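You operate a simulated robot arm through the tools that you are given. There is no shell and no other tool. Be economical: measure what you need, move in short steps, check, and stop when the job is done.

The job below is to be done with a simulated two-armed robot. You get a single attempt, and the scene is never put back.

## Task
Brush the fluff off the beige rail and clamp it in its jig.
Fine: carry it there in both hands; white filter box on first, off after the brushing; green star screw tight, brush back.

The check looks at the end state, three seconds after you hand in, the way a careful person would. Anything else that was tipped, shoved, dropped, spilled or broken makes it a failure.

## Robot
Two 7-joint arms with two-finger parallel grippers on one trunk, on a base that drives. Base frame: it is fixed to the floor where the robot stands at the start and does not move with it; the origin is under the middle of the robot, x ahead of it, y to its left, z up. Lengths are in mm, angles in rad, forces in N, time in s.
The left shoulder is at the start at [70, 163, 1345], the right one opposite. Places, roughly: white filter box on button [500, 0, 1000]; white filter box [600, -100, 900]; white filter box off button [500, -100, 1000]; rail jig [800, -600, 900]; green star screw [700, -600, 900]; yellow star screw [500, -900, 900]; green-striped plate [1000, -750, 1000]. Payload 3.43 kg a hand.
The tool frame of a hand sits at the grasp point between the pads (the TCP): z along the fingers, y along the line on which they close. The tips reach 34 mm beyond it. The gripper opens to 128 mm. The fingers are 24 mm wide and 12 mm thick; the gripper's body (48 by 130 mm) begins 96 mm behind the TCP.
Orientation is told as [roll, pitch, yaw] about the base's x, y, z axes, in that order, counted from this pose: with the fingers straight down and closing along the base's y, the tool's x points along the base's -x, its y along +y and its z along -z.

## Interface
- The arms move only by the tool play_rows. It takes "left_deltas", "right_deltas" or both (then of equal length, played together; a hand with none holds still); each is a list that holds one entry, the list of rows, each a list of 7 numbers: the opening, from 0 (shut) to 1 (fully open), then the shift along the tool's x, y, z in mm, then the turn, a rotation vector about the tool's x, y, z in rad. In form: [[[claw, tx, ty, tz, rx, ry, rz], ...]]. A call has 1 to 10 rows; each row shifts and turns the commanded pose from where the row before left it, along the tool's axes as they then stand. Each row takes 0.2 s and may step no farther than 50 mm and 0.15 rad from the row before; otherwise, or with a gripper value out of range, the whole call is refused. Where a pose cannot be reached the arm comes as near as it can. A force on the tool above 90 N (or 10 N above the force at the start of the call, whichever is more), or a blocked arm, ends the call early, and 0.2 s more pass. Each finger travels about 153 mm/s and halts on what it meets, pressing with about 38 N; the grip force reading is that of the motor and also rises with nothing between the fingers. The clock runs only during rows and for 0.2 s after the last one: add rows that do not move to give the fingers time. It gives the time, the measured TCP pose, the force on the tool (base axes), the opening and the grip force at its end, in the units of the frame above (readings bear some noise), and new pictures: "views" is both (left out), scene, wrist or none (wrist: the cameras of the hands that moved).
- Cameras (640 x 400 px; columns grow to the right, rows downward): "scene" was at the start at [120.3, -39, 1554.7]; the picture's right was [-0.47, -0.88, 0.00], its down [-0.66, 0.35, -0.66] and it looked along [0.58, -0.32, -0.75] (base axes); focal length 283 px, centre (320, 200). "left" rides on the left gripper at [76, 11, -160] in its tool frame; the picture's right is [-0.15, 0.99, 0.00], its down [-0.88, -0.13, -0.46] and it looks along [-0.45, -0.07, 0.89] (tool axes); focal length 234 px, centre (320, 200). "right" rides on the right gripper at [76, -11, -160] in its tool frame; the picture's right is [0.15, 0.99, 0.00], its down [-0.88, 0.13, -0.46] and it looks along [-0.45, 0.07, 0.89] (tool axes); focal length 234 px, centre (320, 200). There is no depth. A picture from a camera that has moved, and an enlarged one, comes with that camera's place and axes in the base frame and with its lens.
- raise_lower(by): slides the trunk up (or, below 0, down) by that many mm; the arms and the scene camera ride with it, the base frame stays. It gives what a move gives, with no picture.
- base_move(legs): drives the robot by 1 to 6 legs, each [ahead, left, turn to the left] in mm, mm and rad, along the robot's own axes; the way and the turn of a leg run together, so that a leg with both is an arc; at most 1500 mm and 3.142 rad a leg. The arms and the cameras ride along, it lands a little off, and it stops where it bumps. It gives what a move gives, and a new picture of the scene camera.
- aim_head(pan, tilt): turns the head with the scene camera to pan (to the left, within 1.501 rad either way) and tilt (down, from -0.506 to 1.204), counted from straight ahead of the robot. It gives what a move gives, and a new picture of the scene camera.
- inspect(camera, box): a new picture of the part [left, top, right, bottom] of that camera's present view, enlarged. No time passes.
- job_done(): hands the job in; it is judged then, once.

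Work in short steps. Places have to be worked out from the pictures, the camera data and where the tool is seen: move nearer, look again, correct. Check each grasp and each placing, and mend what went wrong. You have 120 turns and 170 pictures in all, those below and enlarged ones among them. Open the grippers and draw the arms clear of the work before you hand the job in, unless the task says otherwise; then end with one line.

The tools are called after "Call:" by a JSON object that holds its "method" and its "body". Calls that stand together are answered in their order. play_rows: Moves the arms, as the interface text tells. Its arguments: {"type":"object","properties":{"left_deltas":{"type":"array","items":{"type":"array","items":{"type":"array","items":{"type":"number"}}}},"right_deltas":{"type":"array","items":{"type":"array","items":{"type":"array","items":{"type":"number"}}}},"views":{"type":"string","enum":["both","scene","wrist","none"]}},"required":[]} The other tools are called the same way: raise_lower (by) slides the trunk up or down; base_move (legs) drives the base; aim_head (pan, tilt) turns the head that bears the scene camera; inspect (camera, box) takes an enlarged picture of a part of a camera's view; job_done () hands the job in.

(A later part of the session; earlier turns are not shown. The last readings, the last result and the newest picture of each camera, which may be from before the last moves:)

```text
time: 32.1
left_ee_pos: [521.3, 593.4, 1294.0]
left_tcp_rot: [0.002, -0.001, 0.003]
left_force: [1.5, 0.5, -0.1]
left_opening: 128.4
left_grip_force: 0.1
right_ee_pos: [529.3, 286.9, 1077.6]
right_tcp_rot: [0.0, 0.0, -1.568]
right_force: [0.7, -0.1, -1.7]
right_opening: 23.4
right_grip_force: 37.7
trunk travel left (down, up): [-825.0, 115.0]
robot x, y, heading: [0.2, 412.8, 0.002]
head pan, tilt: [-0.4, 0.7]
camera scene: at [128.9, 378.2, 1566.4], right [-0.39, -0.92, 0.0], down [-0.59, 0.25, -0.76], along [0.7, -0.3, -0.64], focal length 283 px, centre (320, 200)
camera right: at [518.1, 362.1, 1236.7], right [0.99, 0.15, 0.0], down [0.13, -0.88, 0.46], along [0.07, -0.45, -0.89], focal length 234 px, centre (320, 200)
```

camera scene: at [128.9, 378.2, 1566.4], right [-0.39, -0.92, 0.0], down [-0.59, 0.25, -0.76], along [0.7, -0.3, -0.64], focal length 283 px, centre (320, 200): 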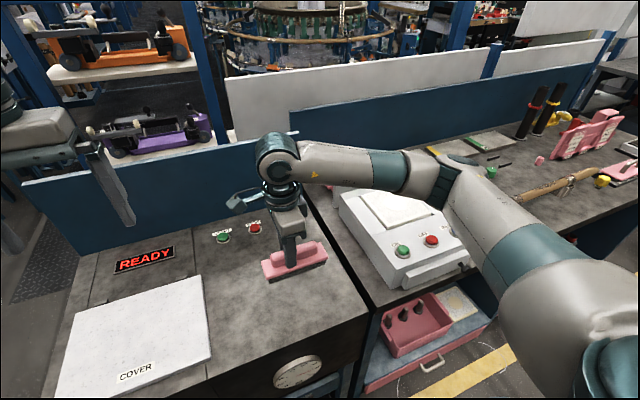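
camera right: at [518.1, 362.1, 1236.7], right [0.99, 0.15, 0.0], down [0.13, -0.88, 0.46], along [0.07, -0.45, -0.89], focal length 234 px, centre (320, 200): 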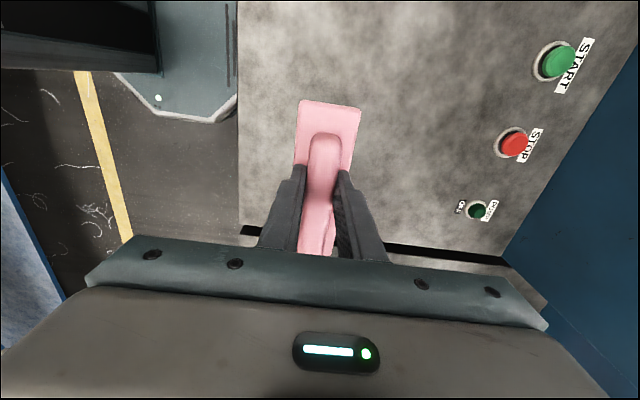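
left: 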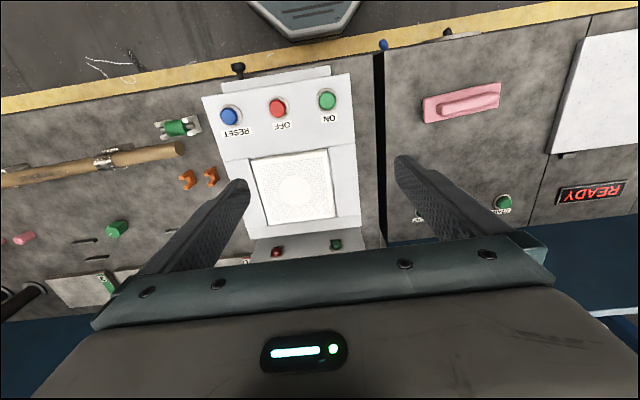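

Brush is held (23 mm). I raise it to ~1230 and drive right so that the hand comes over the rail.

Call:
{"method": "play_rows", "body": {"right_deltas": [[[0.1, 0, 0, -50, 0, 0, 0], [0.1, 0, 0, -50, 0, 0, 0], [0.1, 0, 0, -50, 0, 0, 0]]], "views": "none"}}

Call:
{"method": "base_move", "body": {"legs": [[0, -900, 0]]}}

Call:
{"method": "inspect", "body": {"camera": "right", "box": [0, 0, 640, 400]}}

Call:
{"method": "aim_head", "body": {"pan": -0.3, "tilt": 0.9}}

```text
time: 32.9
left_ee_pos: [523.6, 595.3, 1294.2]
left_tcp_rot: [0.001, 0.0, 0.004]
left_force: [0.1, -0.3, 0.5]
left_opening: 128.1
left_grip_force: 0.1
right_ee_pos: [529.3, 286.3, 1227.7]
right_tcp_rot: [0.001, -0.002, -1.568]
right_force: [0.1, 0.2, -1.9]
right_opening: 23.5
right_grip_force: 37.9
trunk travel left (down, up): [-825.0, 115.0]
robot x, y, heading: [1.5, 407.4, 0.001]
head pan, tilt: [-0.4, 0.7]
```

```text
time: 37.6
left_ee_pos: [524.5, -315.9, 1292.9]
left_tcp_rot: [-0.001, -0.001, 0.006]
left_force: [0.4, 0.3, 0.4]
left_opening: 127.9
left_grip_force: 0.1
right_ee_pos: [533.7, -621.5, 1226.3]
right_tcp_rot: [-0.001, 0.0, -1.567]
right_force: [0.2, -0.1, -1.7]
right_opening: 23.5
right_grip_force: 37.7
trunk travel left (down, up): [-825.0, 115.0]
robot x, y, heading: [4.2, -495.0, 0.004]
head pan, tilt: [-0.4, 0.7]
camera scene: at [131.8, -532.1, 1566.5], right [-0.39, -0.92, 0.0], down [-0.59, 0.25, -0.76], along [0.71, -0.29, -0.64], focal length 283 px, centre (320, 200)
```

scene: 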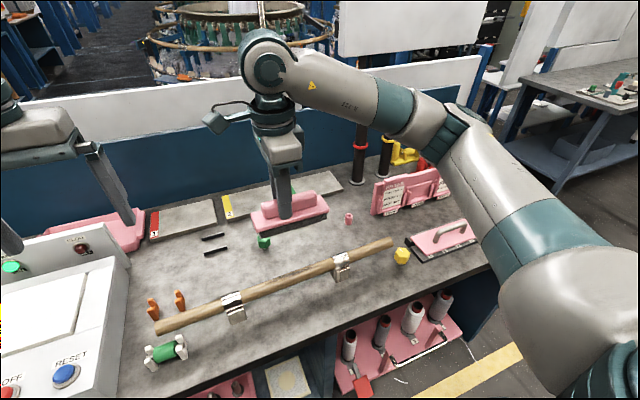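

```text
1.00 times, centred on (320, 200) of right
camera zoom: at [521.6, -546.8, 1385.6], right [0.99, 0.15, 0.0], down [0.13, -0.88, 0.46], along [0.07, -0.45, -0.89], focal length 234 px, centre (320, 200)
```

zoom: 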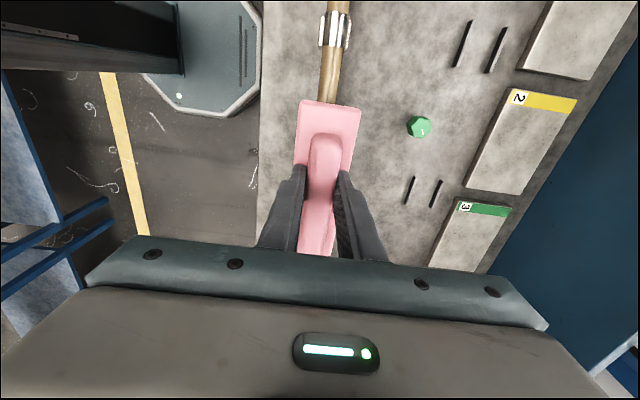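

```text
time: 38.4
left_ee_pos: [524.9, -315.5, 1293.3]
left_tcp_rot: [0.001, 0.0, 0.006]
left_force: [0.0, -0.2, 0.3]
left_opening: 127.8
left_grip_force: 0.1
right_ee_pos: [532.6, -621.5, 1226.1]
right_tcp_rot: [0.001, -0.001, -1.567]
right_force: [0.4, 0.3, -1.7]
right_opening: 23.4
right_grip_force: 37.8
trunk travel left (down, up): [-825.0, 115.0]
robot x, y, heading: [0.8, -501.2, 0.003]
head pan, tilt: [-0.3, 0.901]
camera scene: at [125.6, -522.5, 1550.3], right [-0.29, -0.96, 0.0], down [-0.75, 0.23, -0.62], along [0.59, -0.18, -0.78], focal length 283 px, centre (320, 200)
```

scene: 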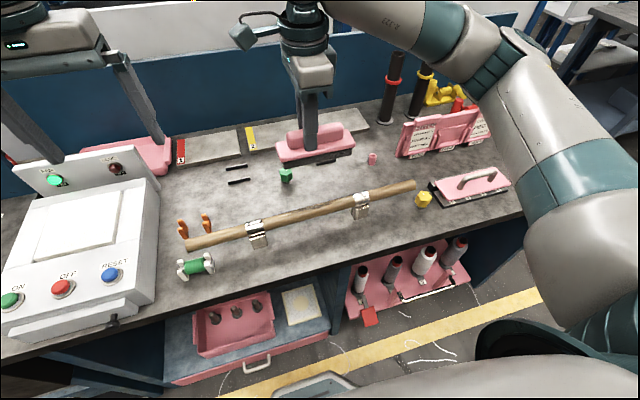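

I zoom on the rail for the fluff and clip shape, and refine its place.

Call:
{"method": "inspect", "body": {"camera": "scene", "box": [230, 170, 390, 270]}}

Call:
{"method": "inspect", "body": {"camera": "scene", "box": [230, 205, 290, 255]}}

```text
4.00 times, centred on (310, 220) of scene
camera zoom: at [125.6, -522.5, 1550.3], right [-0.29, -0.96, 0.0], down [-0.75, 0.23, -0.62], along [0.59, -0.18, -0.78], focal length 1133 px, centre (360, 120)
```

zoom: 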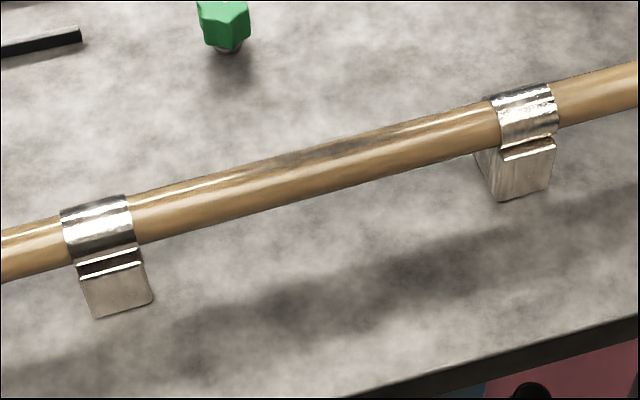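

```text
8.00 times, centred on (260, 230) of scene
camera zoom: at [125.6, -522.5, 1550.3], right [-0.29, -0.96, 0.0], down [-0.75, 0.23, -0.62], along [0.59, -0.18, -0.78], focal length 2266 px, centre (800, -40)
```

zoom: 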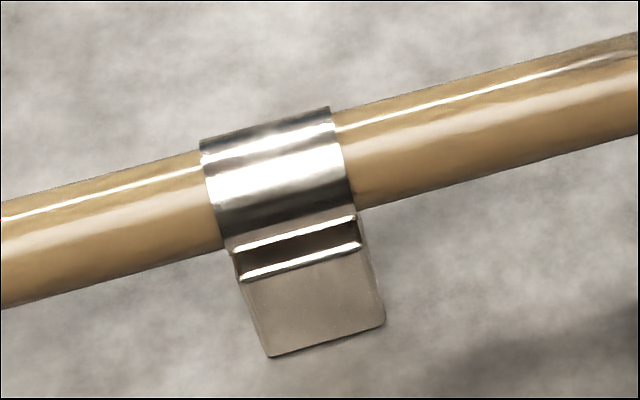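

The silver bands look like sleeves resting in slotted posts; the dark fluff streak lies on top at y≈-585..-712. Rail axis is at x≈541, top z≈970. I lower the brush above it.

Call:
{"method": "play_rows", "body": {"right_deltas": [[[0.1, 0, 8, 40, 0, 0, 0], [0.1, -24, 0, 40, 0, 0, 0], [0.1, 0, 0, 45, 0, 0, 0], [0.1, 0, 0, 35, 0, 0, 0], [0.1, 0, 0, 8, 0, 0, 0], [0.1, 0, 0, 4, 0, 0, 0]]], "views": "both"}}

Call:
{"method": "inspect", "body": {"camera": "scene", "box": [230, 130, 390, 270]}}

```text
time: 39.8
left_ee_pos: [525.2, -315.1, 1293.1]
left_tcp_rot: [-0.002, 0.001, 0.006]
left_force: [0.1, 0.8, 0.3]
left_opening: 128.1
left_grip_force: 0.0
right_ee_pos: [541.8, -646.8, 1053.4]
right_tcp_rot: [0.001, -0.001, -1.565]
right_force: [0.6, -0.2, -1.4]
right_opening: 23.4
right_grip_force: 38.2
trunk travel left (down, up): [-825.0, 115.0]
robot x, y, heading: [0.2, -495.8, 0.007]
head pan, tilt: [-0.3, 0.901]
camera scene: at [125.5, -521.8, 1550.3], right [-0.29, -0.96, 0.0], down [-0.75, 0.23, -0.62], along [0.59, -0.18, -0.78], focal length 283 px, centre (320, 200)
camera right: at [530.1, -571.4, 1213.3], right [0.99, 0.15, 0.0], down [0.13, -0.88, 0.46], along [0.07, -0.45, -0.89], focal length 234 px, centre (320, 200)
```

scene: 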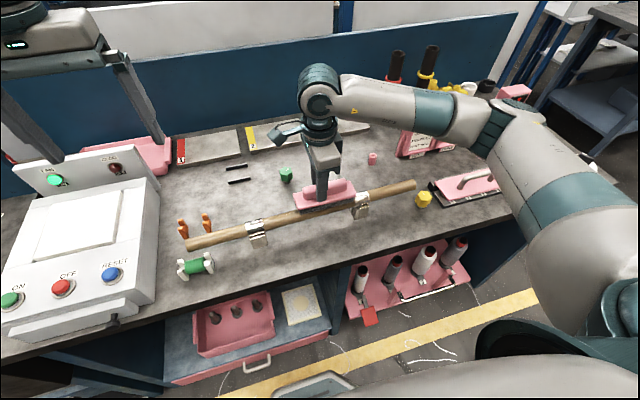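
right: 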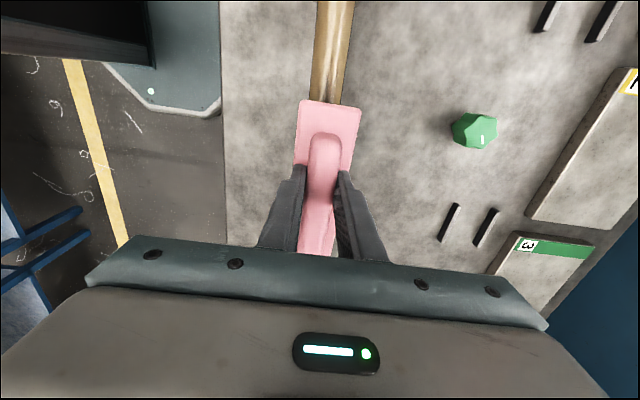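

```text
2.86 times, centred on (310, 200) of scene
camera zoom: at [125.5, -521.8, 1550.3], right [-0.29, -0.96, 0.0], down [-0.75, 0.23, -0.62], along [0.59, -0.18, -0.78], focal length 809 px, centre (349, 200)
```

zoom: 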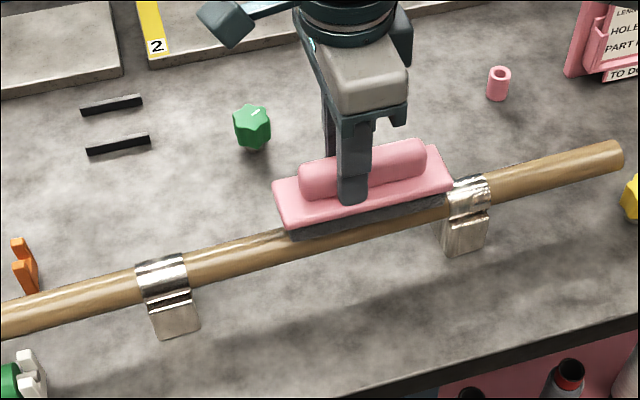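

Brush sits just above the rail; shift +18 in y and lower gently until contact.

Call:
{"method": "play_rows", "body": {"right_deltas": [[[0.1, 18, -1, 0, 0, 0, 0], [0.1, 0, 0, 5, 0, 0, 0], [0.1, 0, 0, 4, 0, 0, 0], [0.1, 0, 0, 3, 0, 0, 0], [0.1, 0, 0, 3, 0, 0, 0], [0.1, 0, 0, 3, 0, 0, 0], [0.1, 0, 0, 3, 0, 0, 0]]], "views": "none"}}

Call:
{"method": "inspect", "body": {"camera": "scene", "box": [250, 150, 390, 250]}}

```text
time: 41.5
left_ee_pos: [521.6, -315.5, 1292.9]
left_tcp_rot: [-0.001, -0.002, 0.005]
left_force: [-0.4, -0.9, 0.3]
left_opening: 128.0
left_grip_force: 0.1
right_ee_pos: [543.0, -627.3, 1047.1]
right_tcp_rot: [0.02, 0.007, -1.567]
right_force: [-18.8, -5.7, 51.6]
right_opening: 23.5
right_grip_force: 37.8
trunk travel left (down, up): [-825.0, 115.0]
robot x, y, heading: [2.4, -499.6, 0.003]
head pan, tilt: [-0.3, 0.901]
stopped in row 7 (right hand): the force on the tool passed its limit (the readings are from after the stop); the commanded pose is now the measured one
```

```text
4.00 times, centred on (320, 200) of scene
camera zoom: at [121.2, -521.3, 1550.1], right [-0.29, -0.96, 0.0], down [-0.75, 0.23, -0.62], along [0.6, -0.18, -0.78], focal length 1133 px, centre (320, 200)
```

zoom: 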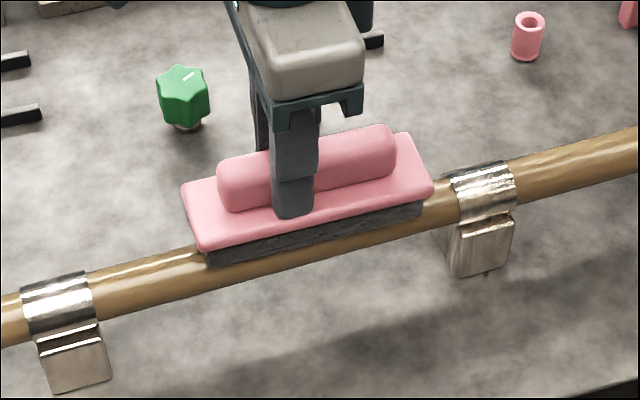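

Strong contact. I ease up 3 mm and read the force, then stroke.

Call:
{"method": "play_rows", "body": {"right_deltas": [[[0.1, 0, 0, -3, 0, 0, 0], [0.1, 0, -2, 0, 0, 0, 0]]], "views": "none"}}

```text
time: 42.1
left_ee_pos: [520.9, -315.7, 1293.5]
left_tcp_rot: [-0.003, -0.004, 0.005]
left_force: [0.2, -0.1, -0.4]
left_opening: 128.1
left_grip_force: 0.2
right_ee_pos: [541.7, -627.2, 1045.8]
right_tcp_rot: [0.022, 0.007, -1.568]
right_force: [3.2, -1.2, 39.5]
right_opening: 23.3
right_grip_force: 37.8
trunk travel left (down, up): [-825.0, 115.0]
robot x, y, heading: [-1.2, -496.5, 0.002]
head pan, tilt: [-0.3, 0.901]
```

Call:
{"method": "play_rows", "body": {"right_deltas": [[[0.1, 0, 0, -3, 0, 0, 0], [0.1, 0, 0, 0, 0, 0, 0]]], "views": "none"}}

```text
time: 42.7
left_ee_pos: [523.2, -314.5, 1293.3]
left_tcp_rot: [-0.002, -0.001, 0.006]
left_force: [-0.2, -0.2, 0.1]
left_opening: 128.0
left_grip_force: 0.1
right_ee_pos: [542.7, -626.6, 1047.1]
right_tcp_rot: [0.015, 0.004, -1.569]
right_force: [4.5, 5.6, 17.8]
right_opening: 23.3
right_grip_force: 37.7
trunk travel left (down, up): [-825.0, 115.0]
robot x, y, heading: [3.8, -499.7, 0.003]
head pan, tilt: [-0.3, 0.901]
```

Force is now 18 N. I stroke along the rail back and forth between the sleeves.

Call:
{"method": "play_rows", "body": {"right_deltas": [[[0.1, 15, 0, 0, 0, 0, 0], [0.1, 15, 0, 0, 0, 0, 0], [0.1, 15, 0, 0, 0, 0, 0], [0.1, -15, 0, 0, 0, 0, 0], [0.1, -15, 0, 0, 0, 0, 0], [0.1, -15, 0, 0, 0, 0, 0], [0.1, -15, 0, 0, 0, 0, 0], [0.1, -15, 0, 0, 0, 0, 0], [0.1, 15, 0, 0, 0, 0, 0], [0.1, 15, 0, 0, 0, 0, 0]]], "views": "none"}}

Call:
{"method": "play_rows", "body": {"right_deltas": [[[0.1, 0, 0, -10, 0, 0, 0], [0.1, 0, 0, -40, 0, 0, 0], [0.1, 0, 0, -50, 0, 0, 0], [0.1, 0, 0, -50, 0, 0, 0]]], "views": "scene"}}

Call:
{"method": "inspect", "body": {"camera": "scene", "box": [230, 170, 390, 270]}}

```text
time: 44.9
left_ee_pos: [524.5, -314.5, 1293.4]
left_tcp_rot: [-0.003, 0.0, 0.005]
left_force: [-0.2, 0.2, -0.2]
left_opening: 127.9
left_grip_force: 0.1
right_ee_pos: [543.2, -627.0, 1045.5]
right_tcp_rot: [0.013, 0.003, -1.567]
right_force: [0.9, -0.3, -1.8]
right_opening: 23.7
right_grip_force: 38.1
trunk travel left (down, up): [-825.0, 115.0]
robot x, y, heading: [0.5, -496.5, 0.002]
head pan, tilt: [-0.3, 0.901]
```

```text
time: 45.9
left_ee_pos: [524.0, -315.9, 1293.3]
left_tcp_rot: [-0.002, 0.0, 0.006]
left_force: [-0.4, 0.1, -0.3]
left_opening: 127.7
left_grip_force: 0.2
right_ee_pos: [539.5, -628.1, 1199.8]
right_tcp_rot: [0.015, 0.005, -1.567]
right_force: [-0.2, -0.1, -2.0]
right_opening: 23.4
right_grip_force: 37.2
trunk travel left (down, up): [-825.0, 115.0]
robot x, y, heading: [2.5, -495.6, 0.001]
head pan, tilt: [-0.3, 0.901]
camera scene: at [124.9, -521.5, 1550.3], right [-0.29, -0.96, 0.0], down [-0.75, 0.23, -0.62], along [0.59, -0.18, -0.78], focal length 283 px, centre (320, 200)
```

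scene: 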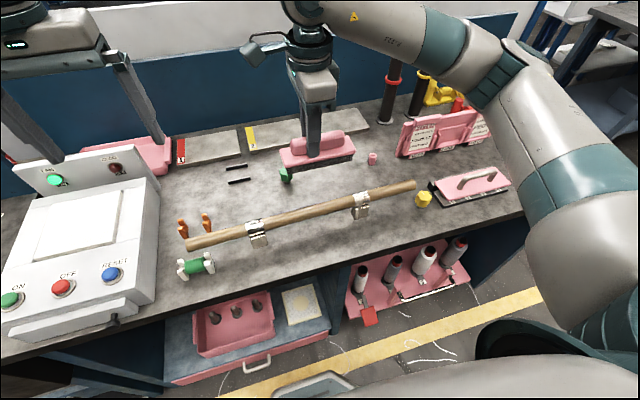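

```text
4.00 times, centred on (310, 220) of scene
camera zoom: at [124.9, -521.5, 1550.3], right [-0.29, -0.96, 0.0], down [-0.75, 0.23, -0.62], along [0.59, -0.18, -0.78], focal length 1133 px, centre (360, 120)
```

zoom: 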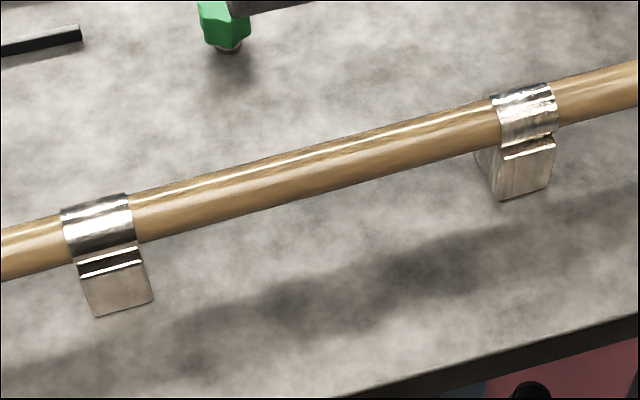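

The dark streak is gone from this side. I check from the right hand's camera as well.

Call:
{"method": "inspect", "body": {"camera": "right", "box": [240, 0, 560, 200]}}

Call:
{"method": "inspect", "body": {"camera": "left", "box": [0, 60, 320, 260]}}

```text
2.00 times, centred on (400, 100) of right
camera zoom: at [526.5, -555.2, 1360.0], right [0.99, 0.15, 0.02], down [0.13, -0.88, 0.45], along [0.08, -0.45, -0.89], focal length 468 px, centre (160, 400)
```

zoom: 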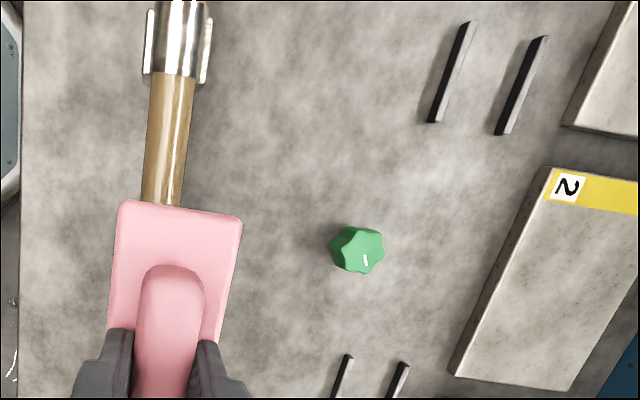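

```text
2.00 times, centred on (160, 160) of left
camera zoom: at [447.6, -303.8, 1452.4], right [0.14, 0.99, 0.0], down [0.88, -0.13, 0.46], along [0.45, -0.07, -0.89], focal length 468 px, centre (640, 280)
```

zoom: 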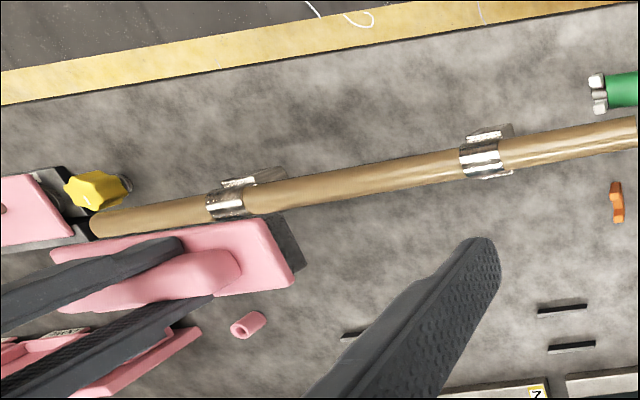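

Fluff is gone. I drive back to the left bench to return the brush.

Call:
{"method": "base_move", "body": {"legs": [[0, 908, 0]]}}

Call:
{"method": "inspect", "body": {"camera": "right", "box": [160, 60, 480, 260]}}

```text
time: 50.7
left_ee_pos: [521.6, 587.9, 1293.3]
left_tcp_rot: [-0.001, 0.0, 0.002]
left_force: [0.1, -0.9, -0.2]
left_opening: 128.0
left_grip_force: 0.0
right_ee_pos: [540.0, 274.2, 1198.9]
right_tcp_rot: [0.013, 0.006, -1.571]
right_force: [-0.4, 0.1, -2.1]
right_opening: 23.5
right_grip_force: 38.3
trunk travel left (down, up): [-825.0, 115.0]
robot x, y, heading: [0.2, 409.0, 0.0]
head pan, tilt: [-0.3, 0.901]
camera scene: at [123.6, 383.0, 1550.3], right [-0.3, -0.96, 0.0], down [-0.75, 0.23, -0.62], along [0.59, -0.18, -0.78], focal length 283 px, centre (320, 200)
```

scene: 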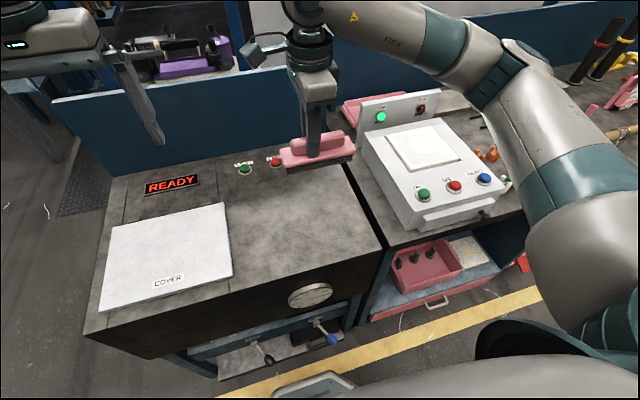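

```text
2.00 times, centred on (320, 160) of right
camera zoom: at [525.3, 348.0, 1359.4], right [0.99, 0.15, 0.02], down [0.12, -0.88, 0.45], along [0.08, -0.44, -0.89], focal length 468 px, centre (320, 280)
```

zoom: 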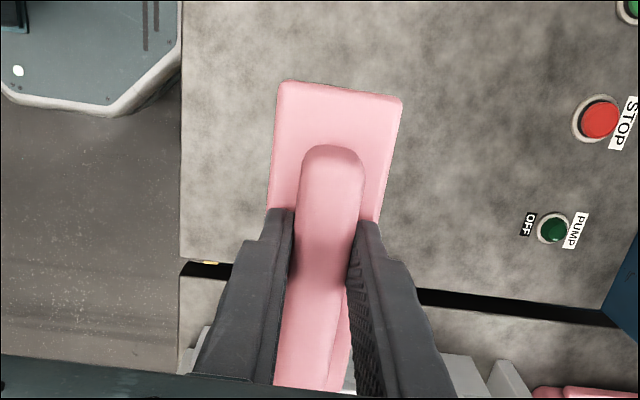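

I align to the original spot (529.5, 289), level the tool and lower to just above the bench.

Call:
{"method": "play_rows", "body": {"right_deltas": [[[0.1, 15, -10, 0, -0.006, -0.013, 0], [0.1, 0, 0, 50, 0, 0, 0], [0.1, 0, 0, 50, 0, 0, 0], [0.1, 0, 0, 50, 0, 0, 0], [0.1, 0, 0, 40, 0, 0, 0], [0.1, 0, 0, 15, 0, 0, 0], [0.1, 0, 0, 0, 0, 0, 0]]], "views": "none"}}

Call:
{"method": "play_rows", "body": {"right_deltas": [[[0.1, 0, 0, 3, 0, 0, 0], [0.1, 0, 0, 3, 0, 0, 0], [0.1, 0, 0, 3, 0, 0, 0], [0.1, 0, 0, 3, 0, 0, 0]]], "views": "scene"}}

Call:
{"method": "inspect", "body": {"camera": "scene", "box": [240, 120, 380, 240]}}

```text
time: 52.3
left_ee_pos: [523.0, 588.0, 1292.1]
left_tcp_rot: [-0.001, 0.002, 0.003]
left_force: [-0.5, -0.1, 0.3]
left_opening: 128.1
left_grip_force: 0.0
right_ee_pos: [533.8, 289.0, 994.6]
right_tcp_rot: [0.022, -0.006, -1.572]
right_force: [-0.1, 0.7, -1.5]
right_opening: 23.4
right_grip_force: 37.7
trunk travel left (down, up): [-825.0, 115.0]
robot x, y, heading: [0.7, 405.8, -0.002]
head pan, tilt: [-0.3, 0.901]
```

```text
time: 53.3
left_ee_pos: [523.5, 589.1, 1292.6]
left_tcp_rot: [-0.001, 0.001, 0.003]
left_force: [-0.3, -0.3, 1.1]
left_opening: 127.9
left_grip_force: 0.0
right_ee_pos: [533.9, 289.0, 982.8]
right_tcp_rot: [0.022, -0.008, -1.571]
right_force: [-0.4, 0.1, -0.9]
right_opening: 23.4
right_grip_force: 38.0
trunk travel left (down, up): [-825.0, 115.0]
robot x, y, heading: [-0.7, 410.2, 0.001]
head pan, tilt: [-0.3, 0.901]
camera scene: at [123.6, 383.6, 1550.3], right [-0.3, -0.96, 0.0], down [-0.75, 0.23, -0.62], along [0.59, -0.18, -0.78], focal length 283 px, centre (320, 200)
```

scene: 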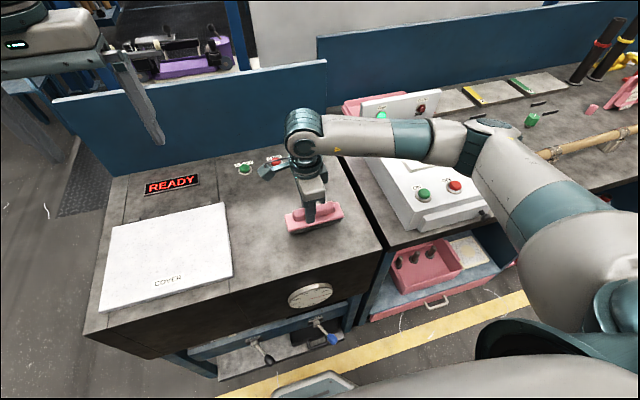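

```text
3.33 times, centred on (310, 180) of scene
camera zoom: at [123.6, 383.6, 1550.3], right [-0.3, -0.96, 0.0], down [-0.75, 0.23, -0.62], along [0.59, -0.18, -0.78], focal length 944 px, centre (353, 267)
```

zoom: 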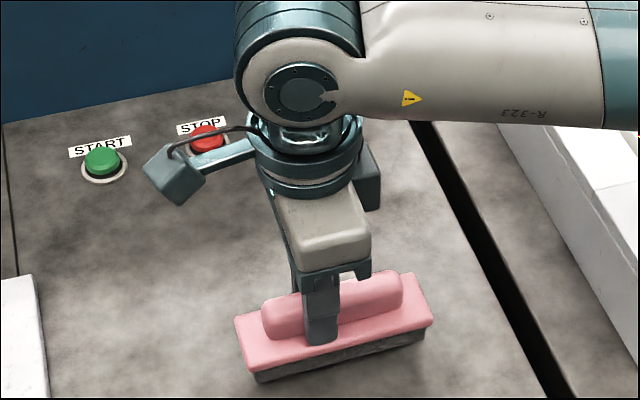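

I fix the residual tilt and x offset, then lower on until contact.

Call:
{"method": "play_rows", "body": {"right_deltas": [[[0.1, 0, -4, 0, 0.022, 0.008, 0], [0.1, 0, 0, 3, 0, 0, 0], [0.1, 0, 0, 3, 0, 0, 0], [0.1, 0, 0, 2, 0, 0, 0], [0.1, 0, 0, 2, 0, 0, 0], [0.1, 0, 0, 0, 0, 0, 0]]], "views": "none"}}

```text
time: 54.7
left_ee_pos: [523.5, 589.5, 1292.8]
left_tcp_rot: [-0.002, 0.0, 0.002]
left_force: [0.3, 0.7, 0.1]
left_opening: 127.9
left_grip_force: 0.0
right_ee_pos: [529.7, 289.2, 972.2]
right_tcp_rot: [-0.002, 0.003, -1.571]
right_force: [0.3, 0.1, -2.3]
right_opening: 23.5
right_grip_force: 38.6
trunk travel left (down, up): [-825.0, 115.0]
robot x, y, heading: [-6.5, 406.9, -0.001]
head pan, tilt: [-0.3, 0.901]
```

Still hanging free; a few more 2 mm steps.

Call:
{"method": "play_rows", "body": {"right_deltas": [[[0.1, 0, 0, 2, 0, 0, 0], [0.1, 0, 0, 2, 0, 0, 0], [0.1, 0, 0, 2, 0, 0, 0], [0.1, 0, 0, 0, 0, 0, 0]]], "views": "none"}}

```text
time: 55.7
left_ee_pos: [521.8, 588.3, 1292.9]
left_tcp_rot: [0.001, -0.002, 0.001]
left_force: [0.0, 0.9, -0.3]
left_opening: 128.2
left_grip_force: 0.0
right_ee_pos: [529.1, 289.3, 966.9]
right_tcp_rot: [0.003, 0.0, -1.573]
right_force: [0.8, -3.3, 12.0]
right_opening: 23.4
right_grip_force: 37.6
trunk travel left (down, up): [-825.0, 115.0]
robot x, y, heading: [-2.4, 409.1, -0.003]
head pan, tilt: [-0.3, 0.901]
```

Touched down. I open a little and lift away.

Call:
{"method": "play_rows", "body": {"right_deltas": [[[0.34, 0, 0, -1, 0, 0, 0], [0.34, 0, 0, 0, 0, 0, 0], [0.34, 0, 0, -30, 0, 0, 0], [0.34, 0, 0, -50, 0, 0, 0], [0.34, 0, 0, -50, 0, 0, 0], [0.34, 0, 0, -50, 0, 0, 0]]], "views": "both"}}

```text
time: 57.1
left_ee_pos: [522.8, 589.5, 1292.7]
left_tcp_rot: [-0.003, 0.0, 0.001]
left_force: [-0.4, 0.0, 0.7]
left_opening: 127.7
left_grip_force: 0.1
right_ee_pos: [526.6, 287.9, 1146.9]
right_tcp_rot: [-0.003, 0.001, -1.57]
right_force: [-0.8, -0.1, 0.1]
right_opening: 43.3
right_grip_force: 0.0
trunk travel left (down, up): [-825.0, 115.0]
robot x, y, heading: [0.1, 403.7, -0.001]
head pan, tilt: [-0.3, 0.901]
camera scene: at [122.7, 384.4, 1550.3], right [-0.3, -0.96, 0.0], down [-0.75, 0.23, -0.62], along [0.59, -0.18, -0.78], focal length 283 px, centre (320, 200)
camera right: at [515.7, 362.5, 1306.2], right [0.99, 0.15, 0.0], down [0.13, -0.88, 0.46], along [0.07, -0.45, -0.89], focal length 234 px, centre (320, 200)
```

scene: 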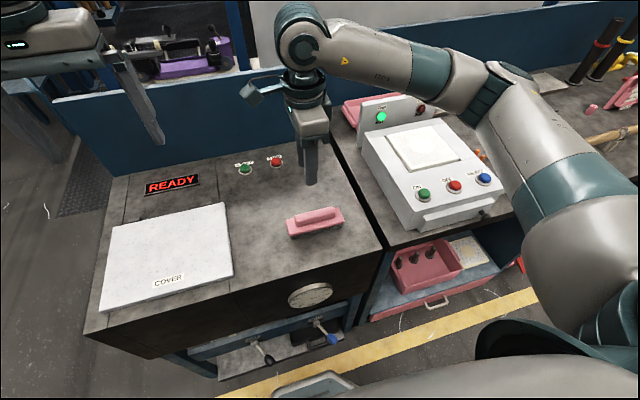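
right: 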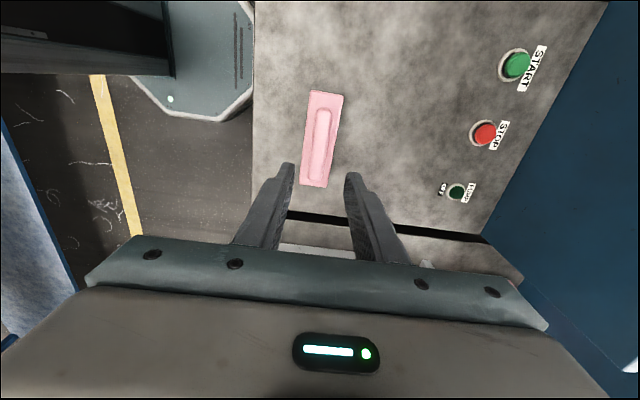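

Brush is back. Next OFF button: I close the right hand and move over [475,-91].

Call:
{"method": "play_rows", "body": {"right_deltas": [[[0, -48, 0, 0, 0, 0, 0], [0, -48, 0, 0, 0, 0, 0], [0, -48, 0, 0, 0, 0, 0], [0, -48, 0, 0, 0, 0, 0], [0, -48, 0, 0, 0, 0, 0], [0, -48, 0, 0, 0, 0, 0], [0, -48, 0, 0, 0, 0, 0], [0, -43, -25, 0, 0, 0, 0], [0, 0, -26, 40, 0, 0, 0], [0, 0, 0, 30, 0, 0, 0]]], "views": "both"}}

```text
time: 59.3
left_ee_pos: [525.5, 587.7, 1293.1]
left_tcp_rot: [0.001, 0.002, 0.003]
left_force: [-0.4, 0.8, 0.0]
left_opening: 128.1
left_grip_force: 0.2
right_ee_pos: [479.0, -92.1, 1076.2]
right_tcp_rot: [-0.001, 0.0, -1.571]
right_force: [0.9, -0.3, -0.7]
right_opening: 0.1
right_grip_force: 33.7
trunk travel left (down, up): [-825.0, 115.0]
robot x, y, heading: [-2.9, 409.0, 0.002]
head pan, tilt: [-0.3, 0.901]
camera scene: at [125.2, 383.5, 1550.2], right [-0.3, -0.96, 0.0], down [-0.75, 0.23, -0.62], along [0.59, -0.18, -0.78], focal length 283 px, centre (320, 200)
camera right: at [468.3, -18.0, 1235.6], right [0.99, 0.15, 0.0], down [0.13, -0.88, 0.45], along [0.07, -0.45, -0.89], focal length 234 px, centre (320, 200)
```

scene: 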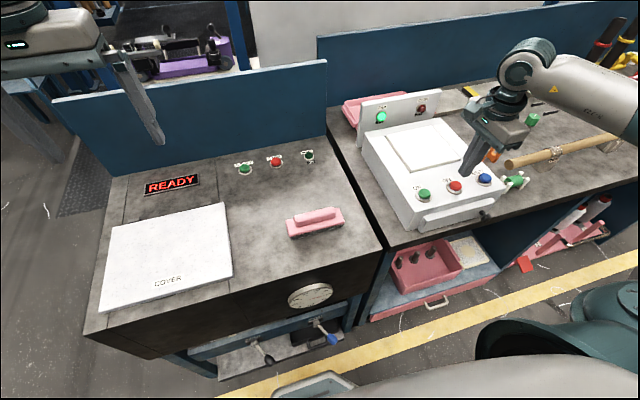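
right: 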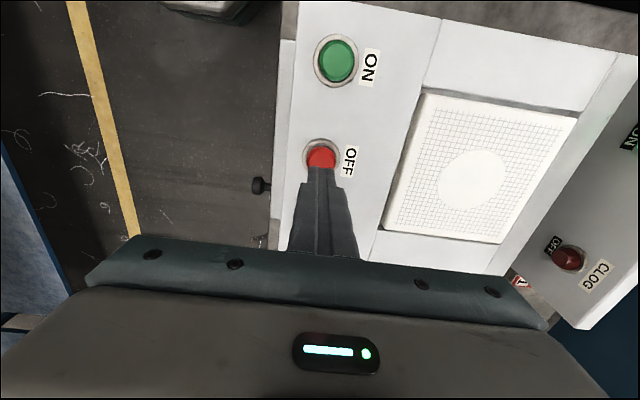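

Call:
{"method": "play_rows", "body": {"right_deltas": [[[0, 5, 0, 20, 0, 0, 0], [0, 0, 0, 10, 0, 0, 0], [0, 0, 0, 5, 0, 0, 0], [0, 0, 0, 4, 0, 0, 0], [0, 0, 0, 3, 0, 0, 0]]], "views": "scene"}}

Call:
{"method": "inspect", "body": {"camera": "scene", "box": [340, 80, 500, 230]}}

```text
time: 60.5
left_ee_pos: [522.9, 587.8, 1293.5]
left_tcp_rot: [0.001, 0.0, 0.001]
left_force: [-0.7, 0.3, -0.7]
left_opening: 128.2
left_grip_force: 0.0
right_ee_pos: [477.5, -86.5, 1035.2]
right_tcp_rot: [0.003, -0.002, -1.573]
right_force: [2.1, -3.8, 7.3]
right_opening: 0.0
right_grip_force: 32.7
trunk travel left (down, up): [-825.0, 115.0]
robot x, y, heading: [1.9, 406.2, 0.003]
head pan, tilt: [-0.3, 0.901]
camera scene: at [122.8, 383.4, 1550.5], right [-0.3, -0.96, 0.0], down [-0.75, 0.23, -0.62], along [0.59, -0.18, -0.78], focal length 283 px, centre (320, 200)
```

scene: 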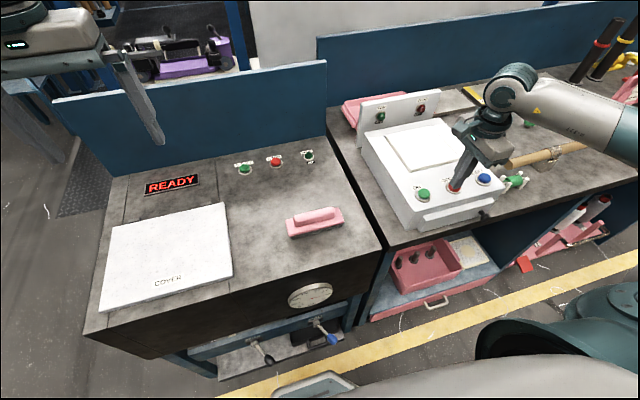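

```text
2.67 times, centred on (420, 155) of scene
camera zoom: at [122.8, 383.4, 1550.5], right [-0.3, -0.96, 0.0], down [-0.75, 0.23, -0.62], along [0.59, -0.18, -0.78], focal length 755 px, centre (53, 320)
```

zoom: 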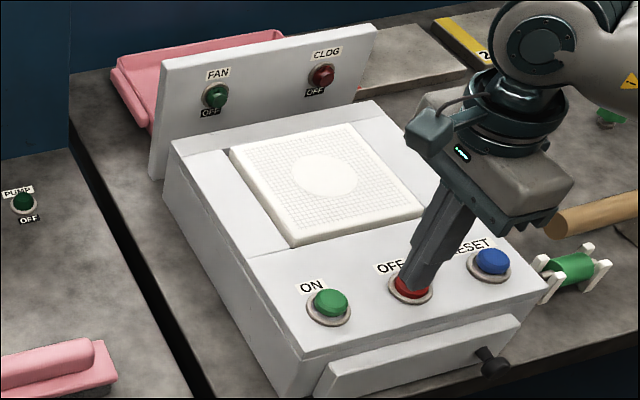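

FAN is off. I raise the right hand and rotate the left hand by 90° (camera to the inside) for the rail grasp.

Call:
{"method": "play_rows", "body": {"right_deltas": [[[0, 0, 0, -40, 0, 0, 0], [0, 0, 0, -50, 0, 0, 0], [0, 0, 0, -50, 0, 0, 0], [0.5, 0, 0, -50, 0, 0, 0], [0.5, 0, 0, 0, 0, 0, 0], [0.5, 0, 0, 0, 0, 0, 0], [0.5, 0, 0, 0, 0, 0, 0], [0.5, 0, 0, 0, 0, 0, 0], [0.5, 0, 0, 0, 0, 0, 0], [0.5, 0, 0, 0, 0, 0, 0]]], "left_deltas": [[[0.5, 0, 0, 0, 0, 0, -0.15], [0.5, 0, 0, 0, 0, 0, -0.15], [0.5, 0, 0, 0, 0, 0, -0.15], [0.5, 0, 0, 0, 0, 0, -0.15], [0.5, 0, 0, 0, 0, 0, -0.15], [0.5, 0, 0, 0, 0, 0, -0.15], [0.5, 0, 0, 0, 0, 0, -0.15], [0.5, 0, 0, 0, 0, 0, -0.15], [0.5, 0, 0, 0, 0, 0, -0.15], [0.5, 0, 0, 0, 0, 0, -0.15]]], "views": "none"}}

Call:
{"method": "base_move", "body": {"legs": [[0, -1030, 0], [60, 0, 0]]}}

```text
time: 62.7
left_ee_pos: [522.5, 588.8, 1292.4]
left_tcp_rot: [0.0, 0.001, 1.504]
left_force: [-0.7, -0.3, -0.1]
left_opening: 64.1
left_grip_force: 0.1
right_ee_pos: [477.3, -84.2, 1224.7]
right_tcp_rot: [-0.001, 0.002, -1.571]
right_force: [-0.5, -0.8, -0.7]
right_opening: 64.4
right_grip_force: 0.1
trunk travel left (down, up): [-825.0, 115.0]
robot x, y, heading: [3.4, 403.4, -0.002]
head pan, tilt: [-0.3, 0.901]
```

```text
time: 68.6
left_ee_pos: [579.9, -433.8, 1296.4]
left_tcp_rot: [-0.007, 0.0, 1.515]
left_force: [-0.6, 0.0, 0.3]
left_opening: 64.1
left_grip_force: 0.0
right_ee_pos: [547.3, -1109.9, 1227.3]
right_tcp_rot: [0.006, 0.0, -1.554]
right_force: [0.2, -0.3, -0.7]
right_opening: 63.9
right_grip_force: 0.1
trunk travel left (down, up): [-825.0, 115.0]
robot x, y, heading: [68.4, -625.2, 0.023]
head pan, tilt: [-0.3, 0.901]
camera scene: at [183.5, -646.9, 1551.1], right [-0.28, -0.96, 0.0], down [-0.75, 0.22, -0.62], along [0.6, -0.17, -0.78], focal length 283 px, centre (320, 200)
```

scene: 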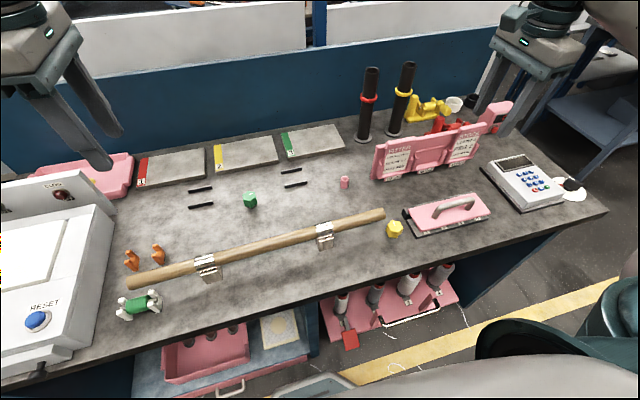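

The robot reads a slight tilt (0.007) and a 0.023 turn after the forward leg, perhaps touching something. I back up 25 mm and straighten.

Call:
{"method": "base_move", "body": {"legs": [[-25, 0, -0.023]]}}

```text
time: 69.4
left_ee_pos: [576.8, -446.2, 1288.2]
left_tcp_rot: [0.007, 0.002, 1.496]
left_force: [1.0, 0.0, -0.5]
left_opening: 64.1
left_grip_force: 0.0
right_ee_pos: [526.5, -1118.5, 1221.1]
right_tcp_rot: [-0.008, 0.001, -1.576]
right_force: [2.1, 0.5, -0.8]
right_opening: 64.0
right_grip_force: 0.0
trunk travel left (down, up): [-825.0, 115.0]
robot x, y, heading: [44.1, -625.3, -0.003]
head pan, tilt: [-0.3, 0.901]
camera scene: at [177.1, -648.8, 1549.2], right [-0.3, -0.95, 0.0], down [-0.75, 0.24, -0.62], along [0.59, -0.19, -0.79], focal length 283 px, centre (320, 200)
```

scene: 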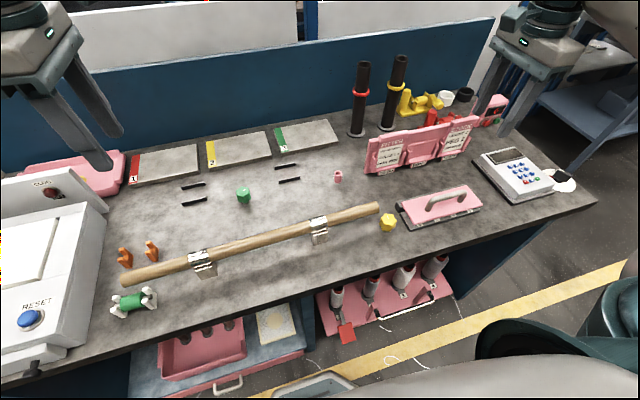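

Sway was transient; robot is now at x≈44, heading 0. I take enlarged views to measure jig and rail from here.

Call:
{"method": "inspect", "body": {"camera": "scene", "box": [160, 120, 360, 245]}}

Call:
{"method": "inspect", "body": {"camera": "left", "box": [0, 0, 640, 400]}}

```text
3.20 times, centred on (260, 182) of scene
camera zoom: at [177.1, -648.8, 1549.2], right [-0.3, -0.95, 0.0], down [-0.75, 0.24, -0.62], along [0.59, -0.19, -0.79], focal length 906 px, centre (512, 256)
```

zoom: 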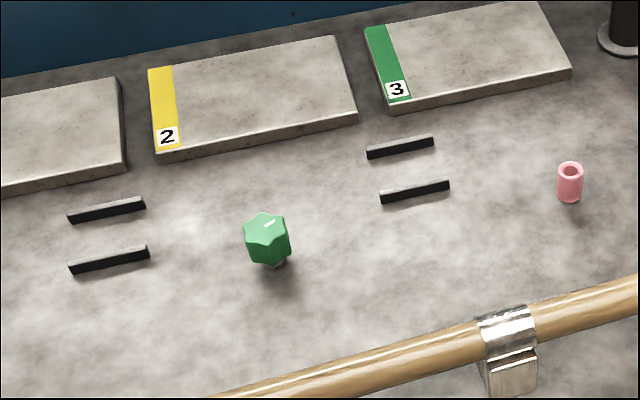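

```text
1.00 times, centred on (320, 200) of left
camera zoom: at [559.8, -520.2, 1448.1], right [-0.98, 0.22, 0.01], down [0.2, 0.87, 0.45], along [0.09, 0.44, -0.89], focal length 234 px, centre (320, 200)
```

zoom: 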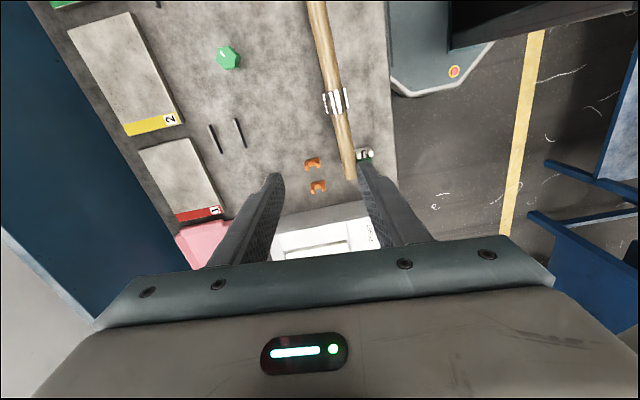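

The bars sit at x≈758/820, y≈-460 and -740: spacing 280 equals the clip-post spacing, so the rail with its two feet goes between the bars (centre [789,-600]). I bring both hands above the rail at y≈-400 and -840, aligned to its slight skew.

Call:
{"method": "play_rows", "body": {"right_deltas": [[[0.5, 46, 0, 0, 0, 0, -0.036], [0.5, 46, 0, 0, 0, 0, 0], [0.5, 46, 0, 0, 0, 0, 0], [0.5, 46, 0, 0, 0, 0, 0], [0.5, 46, 10, 0, 0, 0, 0], [0.5, 46, 20, 0, 0, 0, 0], [0.5, 0, 0, 50, 0, 0, 0], [0.5, 0, 0, 50, 0, 0, 0], [0.5, 0, 0, 20, 0, 0, 0], [0.5, 0, 0, 0, 0, 0, 0]]], "left_deltas": [[[0.5, 0, 0, 0, 0, 0, -0.104], [0.5, -47, 0, 0, 0, 0, 0], [0.5, 0, 41, 0, 0, 0, 0], [0.5, 0, 0, 40, 0, 0, 0], [0.5, 0, 0, 40, 0, 0, 0], [0.5, 0, 0, 40, 0, 0, 0], [0.5, 0, 0, 40, 0, 0, 0], [0.5, 0, 0, 28, 0, 0, 0], [0.5, 0, 0, 0, 0, 0, 0], [0.5, 0, 0, 0, 0, 0, 0]]], "views": "both"}}

```text
refused: row 6 steps farther than a row can; nothing moved
```

Call:
{"method": "play_rows", "body": {"right_deltas": [[[0.5, 46, 0, 0, 0, 0, -0.036], [0.5, 46, 0, 0, 0, 0, 0], [0.5, 46, 0, 0, 0, 0, 0], [0.5, 46, 0, 0, 0, 0, 0], [0.5, 46, 10, 0, 0, 0, 0], [0.5, 45, 20, 0, 0, 0, 0], [0.5, 0, 0, 50, 0, 0, 0], [0.5, 0, 0, 50, 0, 0, 0], [0.5, 0, 0, 20, 0, 0, 0], [0.5, 0, 0, 0, 0, 0, 0]]], "left_deltas": [[[0.5, 0, 0, 0, 0, 0, -0.104], [0.5, -47, 0, 0, 0, 0, 0], [0.5, 0, 41, 0, 0, 0, 0], [0.5, 0, 0, 40, 0, 0, 0], [0.5, 0, 0, 40, 0, 0, 0], [0.5, 0, 0, 40, 0, 0, 0], [0.5, 0, 0, 40, 0, 0, 0], [0.5, 0, 0, 28, 0, 0, 0], [0.5, 0, 0, 0, 0, 0, 0], [0.5, 0, 0, 0, 0, 0, 0]]], "views": "both"}}

```text
time: 71.6
left_ee_pos: [526.3, -403.5, 1103.3]
left_tcp_rot: [-0.001, 0.0, 1.599]
left_force: [0.2, -0.5, 0.2]
left_opening: 63.9
left_grip_force: 0.1
right_ee_pos: [541.6, -844.7, 1103.4]
right_tcp_rot: [0.0, 0.0, -1.542]
right_force: [0.9, 0.7, 0.0]
right_opening: 64.0
right_grip_force: 0.2
trunk travel left (down, up): [-825.0, 115.0]
robot x, y, heading: [46.7, -628.5, 0.0]
head pan, tilt: [-0.3, 0.901]
camera scene: at [166.2, -650.5, 1550.3], right [-0.3, -0.95, 0.0], down [-0.75, 0.24, -0.62], along [0.59, -0.19, -0.78], focal length 283 px, centre (320, 200)
camera right: at [527.4, -771.6, 1263.8], right [0.98, 0.18, 0.0], down [0.16, -0.88, 0.45], along [0.08, -0.45, -0.89], focal length 234 px, centre (320, 200)
camera left: at [516.0, -478.4, 1262.7], right [-0.99, 0.12, 0.0], down [0.1, 0.88, 0.46], along [0.05, 0.45, -0.89], focal length 234 px, centre (320, 200)
```

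scene: 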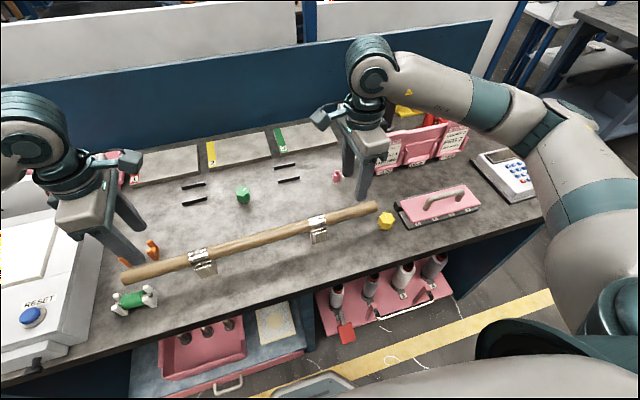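
right: 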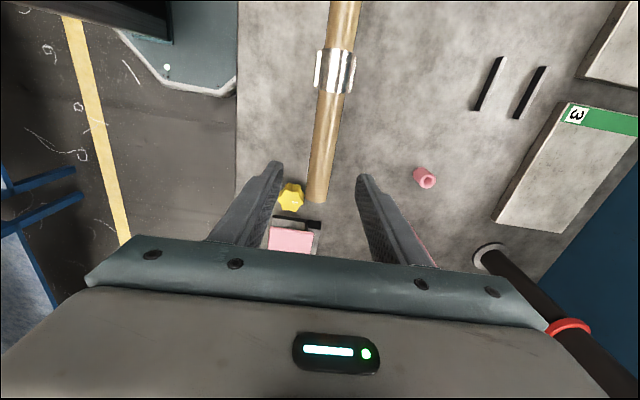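
left: 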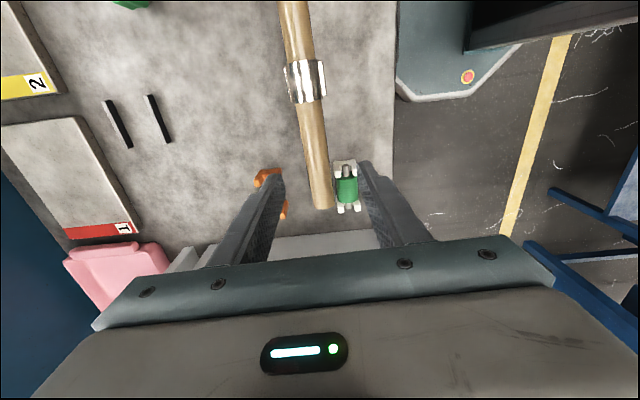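

Rail axis: (532,-411) and (544,-852). Roller, orange brackets and yellow screw stay clear of the fingers. I correct and lower both hands to z≈960.

Call:
{"method": "play_rows", "body": {"right_deltas": [[[0.5, 5, 2.5, 0, 0, 0, 0], [0.5, 0, 0, 45, 0, 0, 0], [0.5, 0, 0, 45, 0, 0, 0], [0.5, 0, 0, 30, 0, 0, 0], [0.5, 0, 0, 15, 0, 0, 0], [0.5, 0, 0, 8, 0, 0, 0], [0.5, 0, 0, 0, 0, 0, 0]]], "left_deltas": [[[0.5, 11.5, -6, 0, 0, 0, 0], [0.5, 0, 0, 45, 0, 0, 0], [0.5, 0, 0, 45, 0, 0, 0], [0.5, 0, 0, 30, 0, 0, 0], [0.5, 0, 0, 15, 0, 0, 0], [0.5, 0, 0, 8, 0, 0, 0], [0.5, 0, 0, 0, 0, 0, 0]]], "views": "both"}}

```text
time: 73.2
left_ee_pos: [532.0, -413.0, 961.4]
left_tcp_rot: [0.0, -0.001, 1.598]
left_force: [-0.3, 0.1, 0.8]
left_opening: 64.2
left_grip_force: 0.0
right_ee_pos: [543.1, -838.7, 961.7]
right_tcp_rot: [-0.002, 0.002, -1.54]
right_force: [0.1, 0.1, -0.5]
right_opening: 63.8
right_grip_force: 0.1
trunk travel left (down, up): [-825.0, 115.0]
robot x, y, heading: [41.9, -628.5, -0.006]
head pan, tilt: [-0.3, 0.901]
camera scene: at [166.2, -649.8, 1550.3], right [-0.3, -0.95, 0.0], down [-0.75, 0.24, -0.62], along [0.59, -0.19, -0.78], focal length 283 px, centre (320, 200)
camera right: at [529.5, -764.3, 1121.8], right [0.98, 0.18, 0.0], down [0.16, -0.88, 0.45], along [0.08, -0.45, -0.89], focal length 234 px, centre (320, 200)
camera left: at [522.1, -488.4, 1121.0], right [-0.99, 0.12, 0.0], down [0.11, 0.88, 0.46], along [0.05, 0.45, -0.89], focal length 234 px, centre (320, 200)
```

scene: 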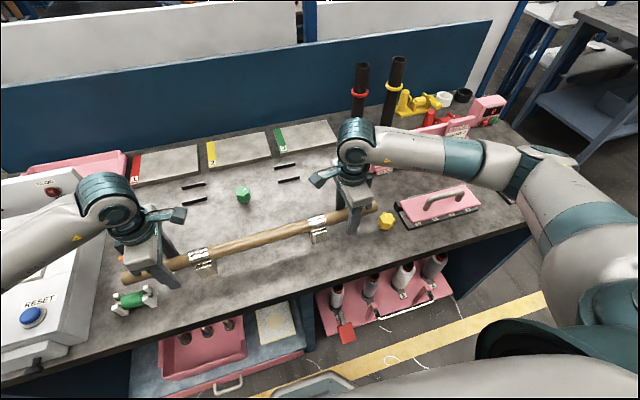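
right: 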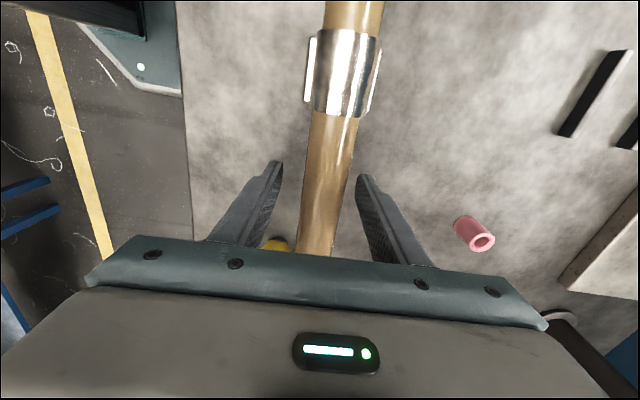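
left: 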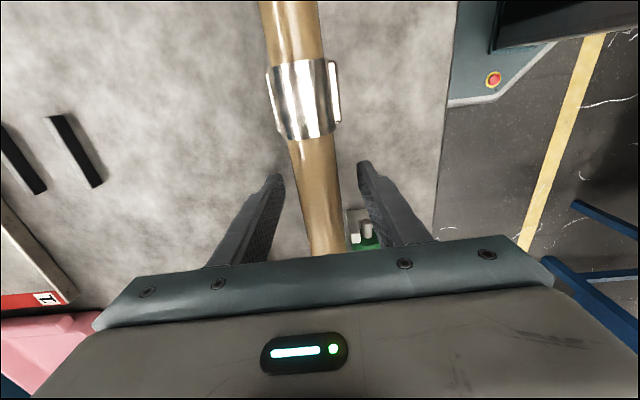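

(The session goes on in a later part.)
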